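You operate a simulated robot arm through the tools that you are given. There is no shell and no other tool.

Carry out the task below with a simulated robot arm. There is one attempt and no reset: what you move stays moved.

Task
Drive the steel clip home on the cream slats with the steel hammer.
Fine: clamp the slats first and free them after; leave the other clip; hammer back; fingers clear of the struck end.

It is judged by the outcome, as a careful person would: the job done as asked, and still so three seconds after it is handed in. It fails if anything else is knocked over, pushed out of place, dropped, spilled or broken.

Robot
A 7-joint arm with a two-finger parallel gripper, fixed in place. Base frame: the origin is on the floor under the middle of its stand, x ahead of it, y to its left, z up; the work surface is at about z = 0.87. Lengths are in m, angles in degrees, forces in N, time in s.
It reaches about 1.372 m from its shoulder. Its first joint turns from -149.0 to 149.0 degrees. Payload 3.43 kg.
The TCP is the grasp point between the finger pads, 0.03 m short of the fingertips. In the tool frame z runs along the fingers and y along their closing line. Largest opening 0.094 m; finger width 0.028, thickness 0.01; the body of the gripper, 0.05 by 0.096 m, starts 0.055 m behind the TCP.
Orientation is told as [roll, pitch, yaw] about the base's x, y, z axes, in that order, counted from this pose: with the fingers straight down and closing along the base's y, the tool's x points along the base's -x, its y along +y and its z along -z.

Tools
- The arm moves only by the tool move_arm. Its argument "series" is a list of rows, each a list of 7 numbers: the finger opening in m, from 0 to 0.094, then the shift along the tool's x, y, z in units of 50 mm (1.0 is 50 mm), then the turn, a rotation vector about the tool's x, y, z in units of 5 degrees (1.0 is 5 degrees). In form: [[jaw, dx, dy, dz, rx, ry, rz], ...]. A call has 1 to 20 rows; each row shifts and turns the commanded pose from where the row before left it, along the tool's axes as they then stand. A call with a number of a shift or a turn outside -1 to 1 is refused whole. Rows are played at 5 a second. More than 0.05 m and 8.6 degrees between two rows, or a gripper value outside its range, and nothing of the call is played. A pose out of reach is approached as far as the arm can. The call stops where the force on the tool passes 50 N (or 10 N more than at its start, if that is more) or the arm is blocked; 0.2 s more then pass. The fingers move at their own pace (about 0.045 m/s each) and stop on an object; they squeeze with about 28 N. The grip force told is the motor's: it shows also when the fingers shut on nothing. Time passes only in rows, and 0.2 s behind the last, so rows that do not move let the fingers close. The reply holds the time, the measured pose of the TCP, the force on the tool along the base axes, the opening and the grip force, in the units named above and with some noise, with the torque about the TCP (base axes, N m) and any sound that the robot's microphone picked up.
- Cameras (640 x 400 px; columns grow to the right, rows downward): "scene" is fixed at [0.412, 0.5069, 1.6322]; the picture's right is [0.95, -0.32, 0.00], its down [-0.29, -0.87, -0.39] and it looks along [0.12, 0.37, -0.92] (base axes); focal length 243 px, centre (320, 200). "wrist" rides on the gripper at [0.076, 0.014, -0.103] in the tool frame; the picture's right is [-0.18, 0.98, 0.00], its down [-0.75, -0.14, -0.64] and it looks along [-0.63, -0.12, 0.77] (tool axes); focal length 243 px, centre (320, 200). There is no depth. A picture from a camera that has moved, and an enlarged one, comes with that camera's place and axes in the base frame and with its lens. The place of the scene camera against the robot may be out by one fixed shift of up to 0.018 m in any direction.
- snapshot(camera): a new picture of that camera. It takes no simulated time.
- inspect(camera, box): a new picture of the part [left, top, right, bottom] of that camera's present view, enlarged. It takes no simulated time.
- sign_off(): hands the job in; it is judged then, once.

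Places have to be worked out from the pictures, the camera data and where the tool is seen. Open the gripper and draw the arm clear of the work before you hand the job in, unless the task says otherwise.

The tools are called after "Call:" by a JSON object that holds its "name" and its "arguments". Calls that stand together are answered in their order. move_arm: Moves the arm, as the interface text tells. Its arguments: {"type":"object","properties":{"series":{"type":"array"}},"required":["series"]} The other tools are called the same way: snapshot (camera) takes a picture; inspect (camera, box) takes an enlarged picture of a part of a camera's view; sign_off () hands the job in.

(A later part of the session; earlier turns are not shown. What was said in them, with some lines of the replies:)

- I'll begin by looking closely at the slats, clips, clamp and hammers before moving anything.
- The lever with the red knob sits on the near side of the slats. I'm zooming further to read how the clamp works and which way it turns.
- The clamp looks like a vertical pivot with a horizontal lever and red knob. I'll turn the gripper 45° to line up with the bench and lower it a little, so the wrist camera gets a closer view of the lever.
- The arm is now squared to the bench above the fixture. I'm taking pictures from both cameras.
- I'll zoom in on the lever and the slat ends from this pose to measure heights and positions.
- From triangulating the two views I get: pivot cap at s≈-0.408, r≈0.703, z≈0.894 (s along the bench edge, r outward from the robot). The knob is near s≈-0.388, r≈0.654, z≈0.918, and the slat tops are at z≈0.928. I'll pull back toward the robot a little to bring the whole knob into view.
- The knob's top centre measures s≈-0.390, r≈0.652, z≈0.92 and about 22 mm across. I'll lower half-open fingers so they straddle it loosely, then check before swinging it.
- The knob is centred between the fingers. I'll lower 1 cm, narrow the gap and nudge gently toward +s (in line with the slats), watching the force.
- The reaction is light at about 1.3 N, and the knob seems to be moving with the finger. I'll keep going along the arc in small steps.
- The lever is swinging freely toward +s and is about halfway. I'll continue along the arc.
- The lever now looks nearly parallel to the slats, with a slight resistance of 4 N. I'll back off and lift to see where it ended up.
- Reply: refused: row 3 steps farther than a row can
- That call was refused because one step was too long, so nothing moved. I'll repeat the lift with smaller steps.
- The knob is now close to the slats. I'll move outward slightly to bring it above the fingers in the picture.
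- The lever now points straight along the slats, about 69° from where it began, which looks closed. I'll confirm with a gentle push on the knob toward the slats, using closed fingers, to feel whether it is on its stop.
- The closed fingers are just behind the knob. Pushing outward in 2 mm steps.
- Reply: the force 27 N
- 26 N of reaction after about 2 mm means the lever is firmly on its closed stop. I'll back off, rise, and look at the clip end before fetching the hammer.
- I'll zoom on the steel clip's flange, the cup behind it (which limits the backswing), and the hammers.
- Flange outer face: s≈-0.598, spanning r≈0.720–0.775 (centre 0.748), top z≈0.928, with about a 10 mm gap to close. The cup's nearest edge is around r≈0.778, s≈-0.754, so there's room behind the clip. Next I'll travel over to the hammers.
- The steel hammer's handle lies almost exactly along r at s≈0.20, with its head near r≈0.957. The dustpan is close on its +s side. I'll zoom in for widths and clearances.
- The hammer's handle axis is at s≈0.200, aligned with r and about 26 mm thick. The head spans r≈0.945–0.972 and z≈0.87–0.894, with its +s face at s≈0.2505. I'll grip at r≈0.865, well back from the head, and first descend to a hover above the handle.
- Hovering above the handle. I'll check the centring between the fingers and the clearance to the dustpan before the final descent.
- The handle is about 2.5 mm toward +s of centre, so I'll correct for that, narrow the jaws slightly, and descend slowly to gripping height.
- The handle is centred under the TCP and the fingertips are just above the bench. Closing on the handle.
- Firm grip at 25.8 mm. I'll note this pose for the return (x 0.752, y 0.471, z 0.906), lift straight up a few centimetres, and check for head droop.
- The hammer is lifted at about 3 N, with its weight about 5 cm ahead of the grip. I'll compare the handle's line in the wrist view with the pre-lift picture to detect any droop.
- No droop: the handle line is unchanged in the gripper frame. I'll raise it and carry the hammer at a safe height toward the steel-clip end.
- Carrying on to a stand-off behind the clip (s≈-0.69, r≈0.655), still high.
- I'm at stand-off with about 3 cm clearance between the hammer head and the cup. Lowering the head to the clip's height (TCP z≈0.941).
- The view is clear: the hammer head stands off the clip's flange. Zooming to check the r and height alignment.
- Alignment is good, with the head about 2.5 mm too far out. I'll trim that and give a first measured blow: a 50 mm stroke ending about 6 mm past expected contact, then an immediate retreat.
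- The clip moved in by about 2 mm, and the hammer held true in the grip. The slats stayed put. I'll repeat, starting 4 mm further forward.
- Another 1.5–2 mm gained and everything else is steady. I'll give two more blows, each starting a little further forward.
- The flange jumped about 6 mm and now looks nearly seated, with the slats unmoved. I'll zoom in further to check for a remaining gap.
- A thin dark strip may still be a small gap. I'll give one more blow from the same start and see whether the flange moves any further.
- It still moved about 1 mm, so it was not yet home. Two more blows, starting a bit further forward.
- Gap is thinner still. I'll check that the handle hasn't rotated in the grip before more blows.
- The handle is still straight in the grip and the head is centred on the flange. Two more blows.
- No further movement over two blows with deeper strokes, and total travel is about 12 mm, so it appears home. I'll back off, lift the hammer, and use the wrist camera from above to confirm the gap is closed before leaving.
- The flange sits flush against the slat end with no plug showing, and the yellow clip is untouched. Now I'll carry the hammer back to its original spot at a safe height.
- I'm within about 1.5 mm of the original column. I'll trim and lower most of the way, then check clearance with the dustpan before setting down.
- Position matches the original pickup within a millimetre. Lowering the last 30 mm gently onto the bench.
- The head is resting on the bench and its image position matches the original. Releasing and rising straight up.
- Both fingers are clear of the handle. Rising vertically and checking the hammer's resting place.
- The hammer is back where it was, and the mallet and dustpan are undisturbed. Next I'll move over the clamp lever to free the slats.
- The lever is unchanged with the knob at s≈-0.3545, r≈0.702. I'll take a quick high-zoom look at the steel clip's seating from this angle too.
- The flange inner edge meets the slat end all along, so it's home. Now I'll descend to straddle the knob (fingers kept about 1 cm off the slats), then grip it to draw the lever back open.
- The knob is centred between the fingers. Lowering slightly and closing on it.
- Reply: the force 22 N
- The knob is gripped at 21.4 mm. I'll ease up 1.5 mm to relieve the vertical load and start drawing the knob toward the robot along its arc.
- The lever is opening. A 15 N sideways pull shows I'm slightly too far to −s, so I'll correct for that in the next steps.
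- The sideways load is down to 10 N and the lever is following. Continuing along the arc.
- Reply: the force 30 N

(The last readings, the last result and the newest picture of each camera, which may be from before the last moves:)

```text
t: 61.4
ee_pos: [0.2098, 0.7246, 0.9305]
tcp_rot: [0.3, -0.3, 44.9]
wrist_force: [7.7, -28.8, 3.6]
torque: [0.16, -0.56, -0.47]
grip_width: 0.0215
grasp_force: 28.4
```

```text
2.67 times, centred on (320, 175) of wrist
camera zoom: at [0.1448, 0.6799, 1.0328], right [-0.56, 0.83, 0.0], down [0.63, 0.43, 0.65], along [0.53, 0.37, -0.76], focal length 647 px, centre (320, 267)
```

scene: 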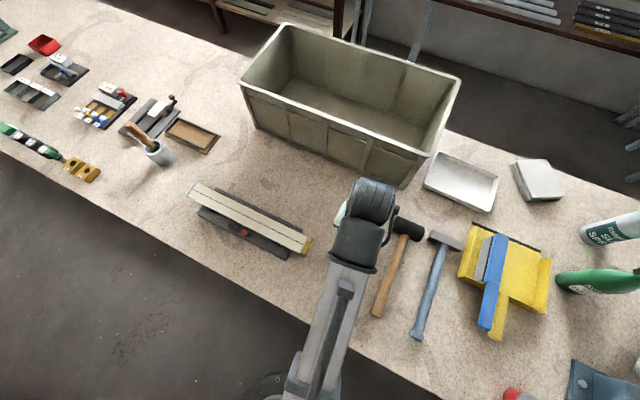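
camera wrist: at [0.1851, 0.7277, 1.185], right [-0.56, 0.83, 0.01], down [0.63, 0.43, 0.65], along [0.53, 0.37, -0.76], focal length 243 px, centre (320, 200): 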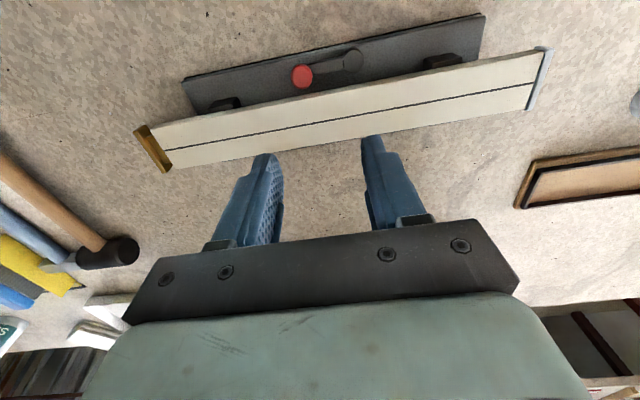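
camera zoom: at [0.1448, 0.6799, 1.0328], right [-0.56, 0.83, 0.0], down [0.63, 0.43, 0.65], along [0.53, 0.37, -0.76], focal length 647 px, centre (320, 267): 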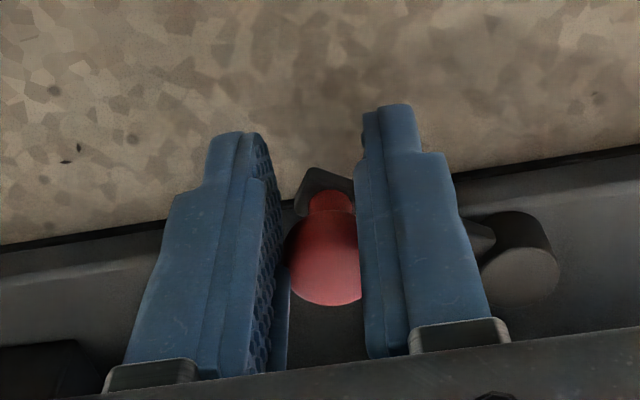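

The load is radial because I'm gripping slightly inside the knob's true arc. The lever is past halfway, so I'll open to a loose straddle and push with the +s finger instead.

Call:
{"name": "move_arm", "arguments": {"series": [[0.034, 0, 0, 0, 0, 0, 0], [0.034, 0, 0, 0, 0, 0, 0], [0.034, 0.05, 0.1, 0, 0, 0, 0], [0.034, 0.08, 0.1, 0, 0, 0, 0], [0.034, 0.08, 0.12, 0, 0, 0, 0], [0.034, 0, 0, 0, 0, 0, 0]]}}

Call:
{"name": "inspect", "arguments": {"camera": "wrist", "box": [200, 100, 440, 250]}}

```text
t: 62.8
ee_pos: [0.1887, 0.7303, 0.9302]
tcp_rot: [0.1, -0.3, 44.9]
wrist_force: [1.1, -17.9, 1.0]
torque: [-0.2, -0.09, -0.45]
grip_width: 0.0419
grasp_force: 6.8
```

```text
2.67 times, centred on (320, 175) of wrist
camera zoom: at [0.1248, 0.6844, 1.0326], right [-0.56, 0.83, 0.0], down [0.63, 0.43, 0.65], along [0.53, 0.37, -0.76], focal length 647 px, centre (320, 267)
```

zoom: 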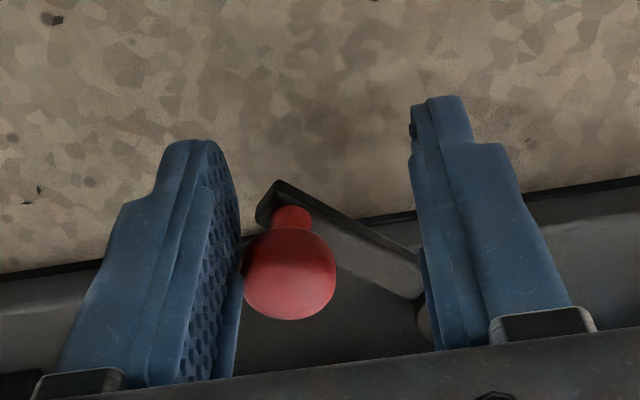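

The −s finger was catching the side of the lever arm, because the tips were too low, and wedging against the knob. I'll open, raise about 9 mm, and push again above the arm.

Call:
{"name": "move_arm", "arguments": {"series": [[0.05, 0, 0, 0, 0, 0, 0], [0.05, 0, -0.05, -0.05, 0, 0, 0], [0.05, 0, 0, -0.15, 0, 0, 0], [0.05, 0, 0, 0, 0, 0, 0]]}}

Call:
{"name": "inspect", "arguments": {"camera": "wrist", "box": [200, 100, 440, 250]}}

```text
t: 63.8
ee_pos: [0.1919, 0.7291, 0.9387]
tcp_rot: [0.2, -0.3, 45.0]
wrist_force: [0.0, 0.8, 1.6]
torque: [0.01, 0.03, 0.01]
grip_width: 0.0499
grasp_force: 0.1
```

```text
2.67 times, centred on (320, 175) of wrist
camera zoom: at [0.1272, 0.6845, 1.0417], right [-0.56, 0.83, 0.01], down [0.63, 0.43, 0.65], along [0.53, 0.37, -0.76], focal length 647 px, centre (320, 267)
```

zoom: 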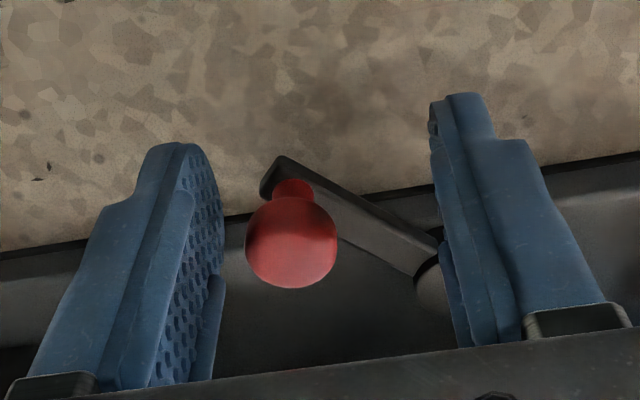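

Forces have cleared and the lever is at about 39° from square, with the knob free. Narrowing and pushing it the rest of the way to its original open angle.

Call:
{"name": "move_arm", "arguments": {"series": [[0.034, 0, 0, 0, 0, 0, 0], [0.034, 0, 0, 0, 0, 0, 0], [0.034, 0.02, 0.1, 0, 0, 0, 0], [0.034, 0.02, 0.1, 0, 0, 0, 0], [0.034, 0, 0, 0, 0, 0, 0]]}}

Call:
{"name": "inspect", "arguments": {"camera": "wrist", "box": [200, 100, 440, 250]}}

```text
t: 65.0
ee_pos: [0.1833, 0.7389, 0.9407]
tcp_rot: [0.5, -0.6, 45.1]
wrist_force: [0.1, -0.1, 0.3]
torque: [-0.02, -0.01, -0.02]
grip_width: 0.0341
grasp_force: 0.0
```

```text
2.67 times, centred on (320, 175) of wrist
camera zoom: at [0.1186, 0.6926, 1.0428], right [-0.57, 0.82, 0.01], down [0.63, 0.43, 0.65], along [0.53, 0.37, -0.76], focal length 647 px, centre (320, 267)
```

zoom: 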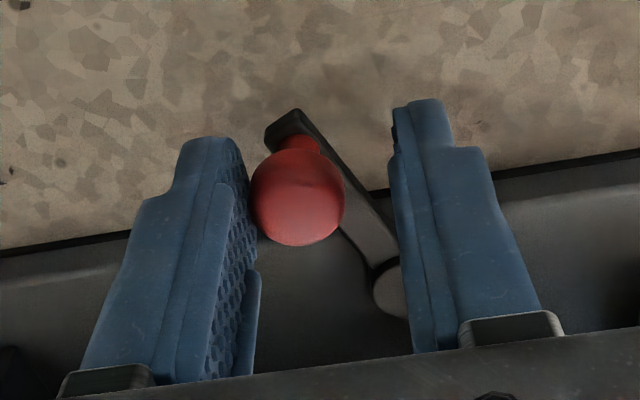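

The lever is nearly back at its starting angle with negligible force. I'll push a few more millimetres to feel for the open stop.

Call:
{"name": "move_arm", "arguments": {"series": [[0.034, 0, 0.06, 0, 0, 0, 0], [0.034, 0, 0, 0, 0, 0, 0]]}}

Call:
{"name": "inspect", "arguments": {"camera": "wrist", "box": [200, 100, 440, 250]}}

```text
t: 65.6
ee_pos: [0.1798, 0.7382, 0.9412]
tcp_rot: [0.3, -0.4, 45.0]
wrist_force: [0.5, -0.1, 0.4]
torque: [0.0, 0.01, -0.02]
grip_width: 0.034
grasp_force: 0.0
```

```text
2.67 times, centred on (320, 175) of wrist
camera zoom: at [0.1163, 0.6922, 1.0426], right [-0.57, 0.82, 0.01], down [0.63, 0.43, 0.65], along [0.53, 0.37, -0.76], focal length 647 px, centre (320, 267)
```

zoom: 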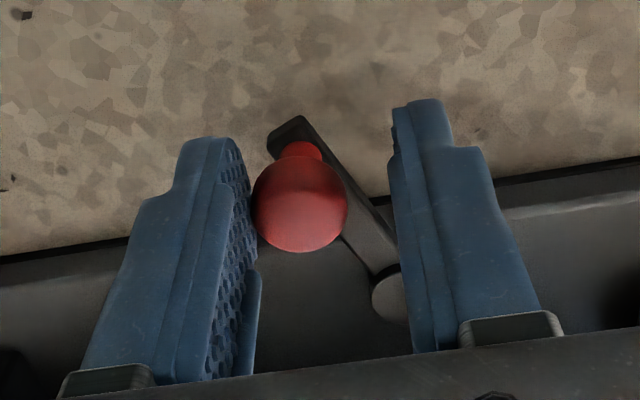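

Still free with almost no force. I'll lift off and compare the lever's angle with the original picture.

Call:
{"name": "move_arm", "arguments": {"series": [[0.05, 0, -0.04, 0, 0, 0, 0], [0.06, 0, 0, -0.6, 0, 0, 0], [0.06, -0.3, 0, -0.8, 0, 0, 0], [0.06, -0.2, 0, -0.9, 0, 0, 0], [0.06, 0, 0, 0, 0, 0, 0]]}}

Call:
{"name": "inspect", "arguments": {"camera": "wrist", "box": [220, 0, 428, 130]}}

Call:
{"name": "snapshot", "arguments": {"camera": "wrist"}}

```text
t: 66.8
ee_pos: [0.201, 0.7523, 1.0527]
tcp_rot: [0.3, -0.3, 45.0]
wrist_force: [0.1, 0.7, -0.2]
torque: [-0.02, -0.01, -0.01]
grip_width: 0.06
grasp_force: 0.1
```

```text
3.08 times, centred on (324, 65) of wrist
camera zoom: at [0.1354, 0.707, 1.1555], right [-0.56, 0.83, 0.01], down [0.63, 0.43, 0.65], along [0.53, 0.37, -0.76], focal length 746 px, centre (308, 615)
```

zoom: 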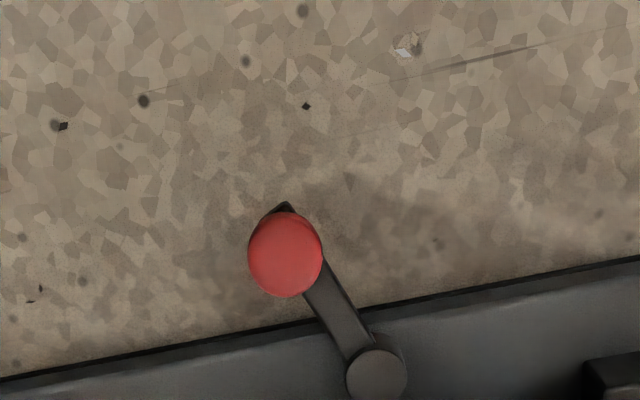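

```text
taken
camera wrist: at [0.1354, 0.707, 1.1555], right [-0.56, 0.83, 0.01], down [0.63, 0.43, 0.65], along [0.53, 0.37, -0.76], focal length 243 px, centre (320, 200)
```

wrist: 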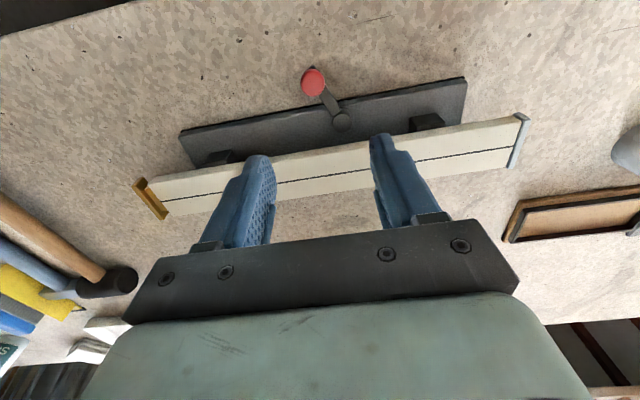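

The lever is at about 24° versus about 19° originally, so a few degrees short of its starting position. I'll go back down and push it those last few millimetres.

Call:
{"name": "move_arm", "arguments": {"series": [[0.05, 0.23, 0, 0.6, 0, 0, 0], [0.05, 0.23, 0, 0.6, 0, 0, 0], [0.05, 0, 0, 0.6, 0, 0, 0], [0.05, 0, 0, 0.45, 0, 0, 0], [0.034, 0, 0, 0, 0, 0, 0], [0.034, 0, 0.06, 0, 0, 0, 0], [0.034, 0, 0.06, 0, 0, 0, 0], [0.034, 0, 0, 0, 0, 0, 0]]}}

Call:
{"name": "inspect", "arguments": {"camera": "wrist", "box": [200, 100, 440, 250]}}

```text
t: 68.6
ee_pos: [0.1787, 0.7412, 0.9431]
tcp_rot: [0.3, -0.3, 44.9]
wrist_force: [0.8, -1.7, 0.1]
torque: [-0.04, -0.02, -0.05]
grip_width: 0.0348
grasp_force: 1.4
```

```text
2.67 times, centred on (320, 175) of wrist
camera zoom: at [0.1145, 0.696, 1.0452], right [-0.56, 0.83, 0.01], down [0.63, 0.43, 0.65], along [0.53, 0.37, -0.76], focal length 647 px, centre (320, 267)
```

zoom: 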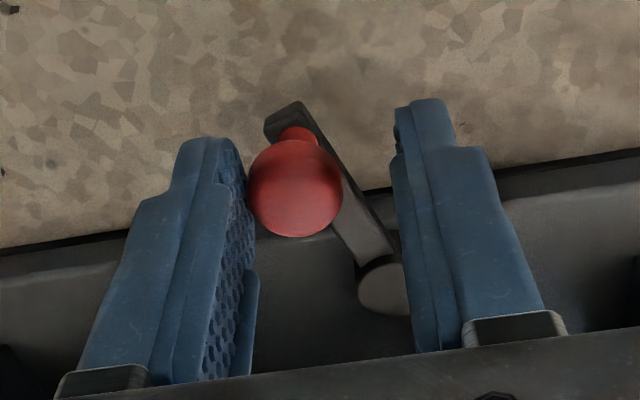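

There is light contact at about 2 N. I'll nudge 2 mm more to see whether it has reached the open stop.

Call:
{"name": "move_arm", "arguments": {"series": [[0.034, 0, 0.04, 0, 0, 0, 0], [0.034, 0, 0.03, 0, 0, 0, 0], [0.034, 0, 0, 0, 0, 0, 0]]}}

```text
t: 69.4
ee_pos: [0.1776, 0.7433, 0.9419]
tcp_rot: [0.2, -0.4, 45.0]
wrist_force: [8.2, -6.0, 2.6]
torque: [-0.25, -0.17, -0.02]
grip_width: 0.0399
grasp_force: 5.7
```

Force climbs to 10 N with the finger being pushed back, so the lever is on its open stop. Backing off and lifting clear.

Call:
{"name": "move_arm", "arguments": {"series": [[0.05, 0, -0.12, 0, 0, 0, 0], [0.055, 0, 0, 0, 0, 0, 0], [0.06, 0, 0, -0.6, 0, 0, 0], [0.06, -0.3, 0, -0.8, 0, 0, 0], [0.06, -0.2, 0, -0.9, 0, 0, 0], [0.06, 0, 0, 0, 0, 0, 0]]}}

Call:
{"name": "inspect", "arguments": {"camera": "wrist", "box": [220, 0, 428, 130]}}

```text
t: 70.8
ee_pos: [0.1989, 0.7579, 1.056]
tcp_rot: [0.3, -0.4, 44.9]
wrist_force: [-0.6, 0.0, 0.5]
torque: [0.0, -0.01, 0.01]
grip_width: 0.0599
grasp_force: 0.1
```

```text
3.08 times, centred on (324, 65) of wrist
camera zoom: at [0.1349, 0.7122, 1.1592], right [-0.56, 0.83, 0.01], down [0.63, 0.43, 0.65], along [0.53, 0.37, -0.76], focal length 746 px, centre (308, 615)
```

zoom: 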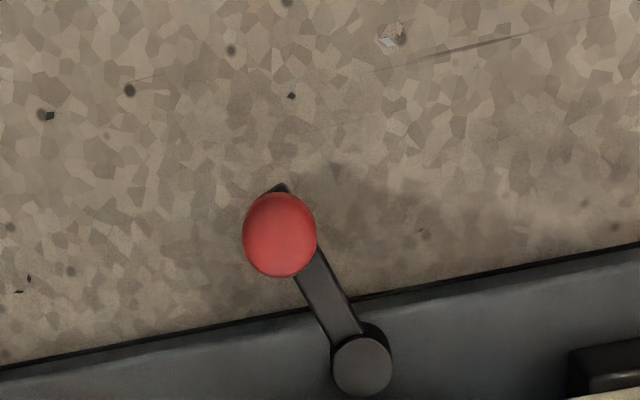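

The lever is back at its original open angle. Now I'll open the gripper, retract up and away, and do a final check of everything.

Call:
{"name": "move_arm", "arguments": {"series": [[0.094, 0, 0, -0.9, 0, 0, 0], [0.094, 0, 0, -0.9, 0, 0, 0], [0.094, 0, 0, -0.9, 0, 0, 0], [0.094, 0, 0, -0.9, 0, 0, 0], [0.094, 0, 0, -0.9, 0, 0, 0], [0.094, 0.5, -0.7, 0, 0, 0, 0], [0.094, 0.5, -0.7, 0, 0, 0, 0], [0.094, 0.5, -0.7, 0, 0, 0, 0], [0.094, 0.5, -0.7, 0, 0, 0, 0], [0.094, 0.5, -0.7, 0, 0, 0, 0], [0.094, 0.3, -0.7, 0, 0, 0, 0], [0.094, 0, 0, 0, 0, 0, 0]]}}

Call:
{"name": "snapshot", "arguments": {"camera": "scene"}}

Call:
{"name": "inspect", "arguments": {"camera": "scene", "box": [170, 165, 330, 265]}}

Call:
{"name": "inspect", "arguments": {"camera": "scene", "box": [170, 170, 234, 210]}}

```text
t: 73.4
ee_pos: [0.2684, 0.5919, 1.1107]
tcp_rot: [0.5, -1.1, 45.0]
wrist_force: [-0.4, 0.5, -1.0]
torque: [0.02, -0.03, -0.03]
grip_width: 0.094
grasp_force: 0.0
out of reach, approached as far as the arm can: row 3, 4, 5, 6, 7, 8, 9, 10, 11
```

```text
taken
```

scene: 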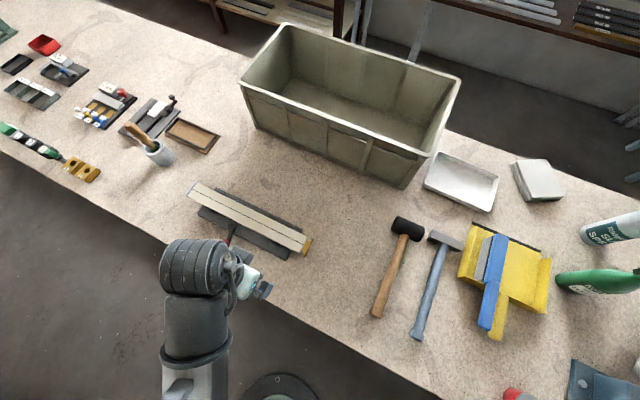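

```text
4.00 times, centred on (250, 215) of scene
camera zoom: at [0.412, 0.5069, 1.6322], right [0.95, -0.32, 0.0], down [-0.29, -0.87, -0.39], along [0.12, 0.37, -0.92], focal length 972 px, centre (600, 140)
```

zoom: 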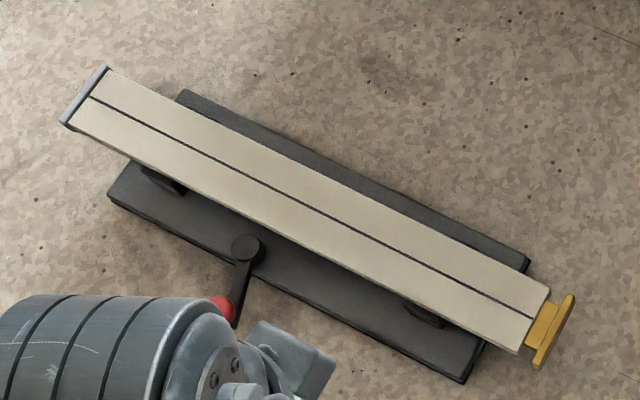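

```text
10.00 times, centred on (202, 190) of scene
camera zoom: at [0.412, 0.5069, 1.6322], right [0.95, -0.32, 0.0], down [-0.29, -0.87, -0.39], along [0.12, 0.37, -0.92], focal length 2429 px, centre (1500, 300)
```

zoom: 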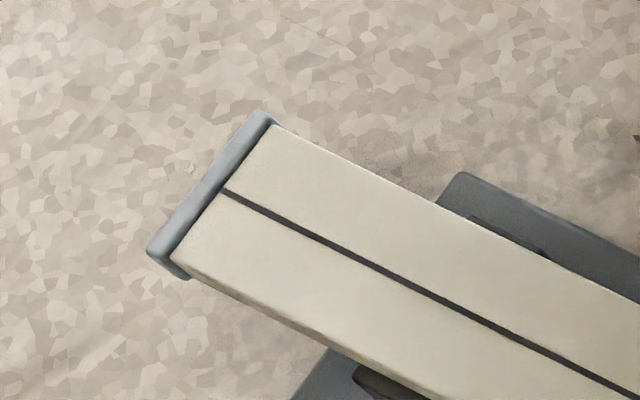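

The final views show the steel clip seated flush and the yellow clip and slats unchanged. The lever is back at its open position, the hammer is in its original place, and the open gripper is clear of the work. Handing in.

Call:
{"name": "sign_off", "arguments": {}}

```text
The job is handed in.
```

The steel clip is driven home on the cream slats, and I've handed the job in. It moved about 12 mm under the hammer, and its flange now sits flush against the slat ends. The last two blows didn't move it any further.

- **Clamp:** I closed the lever onto its stop before hammering, and the slats didn't shift during the blows. Afterwards I swung it back to its open stop, at its original angle. I let it catch on a finger on the way and had to reposition, but the slats stayed put.
- **Other clip:** the yellow clip is untouched.
- **Hammer:** it's back in its original spot, to within a millimetre or two by the camera. The mallet and dustpan beside it weren't disturbed.
- **Fingers:** I gripped the handle about 9 cm from the middle of the head. That kept the fingers about 5 cm clear of the clip during the blows.

The arm couldn't reach the full height I commanded when backing away. It stopped with the gripper open about 24 cm above the bench, off to the robot's side and clear of the slats.
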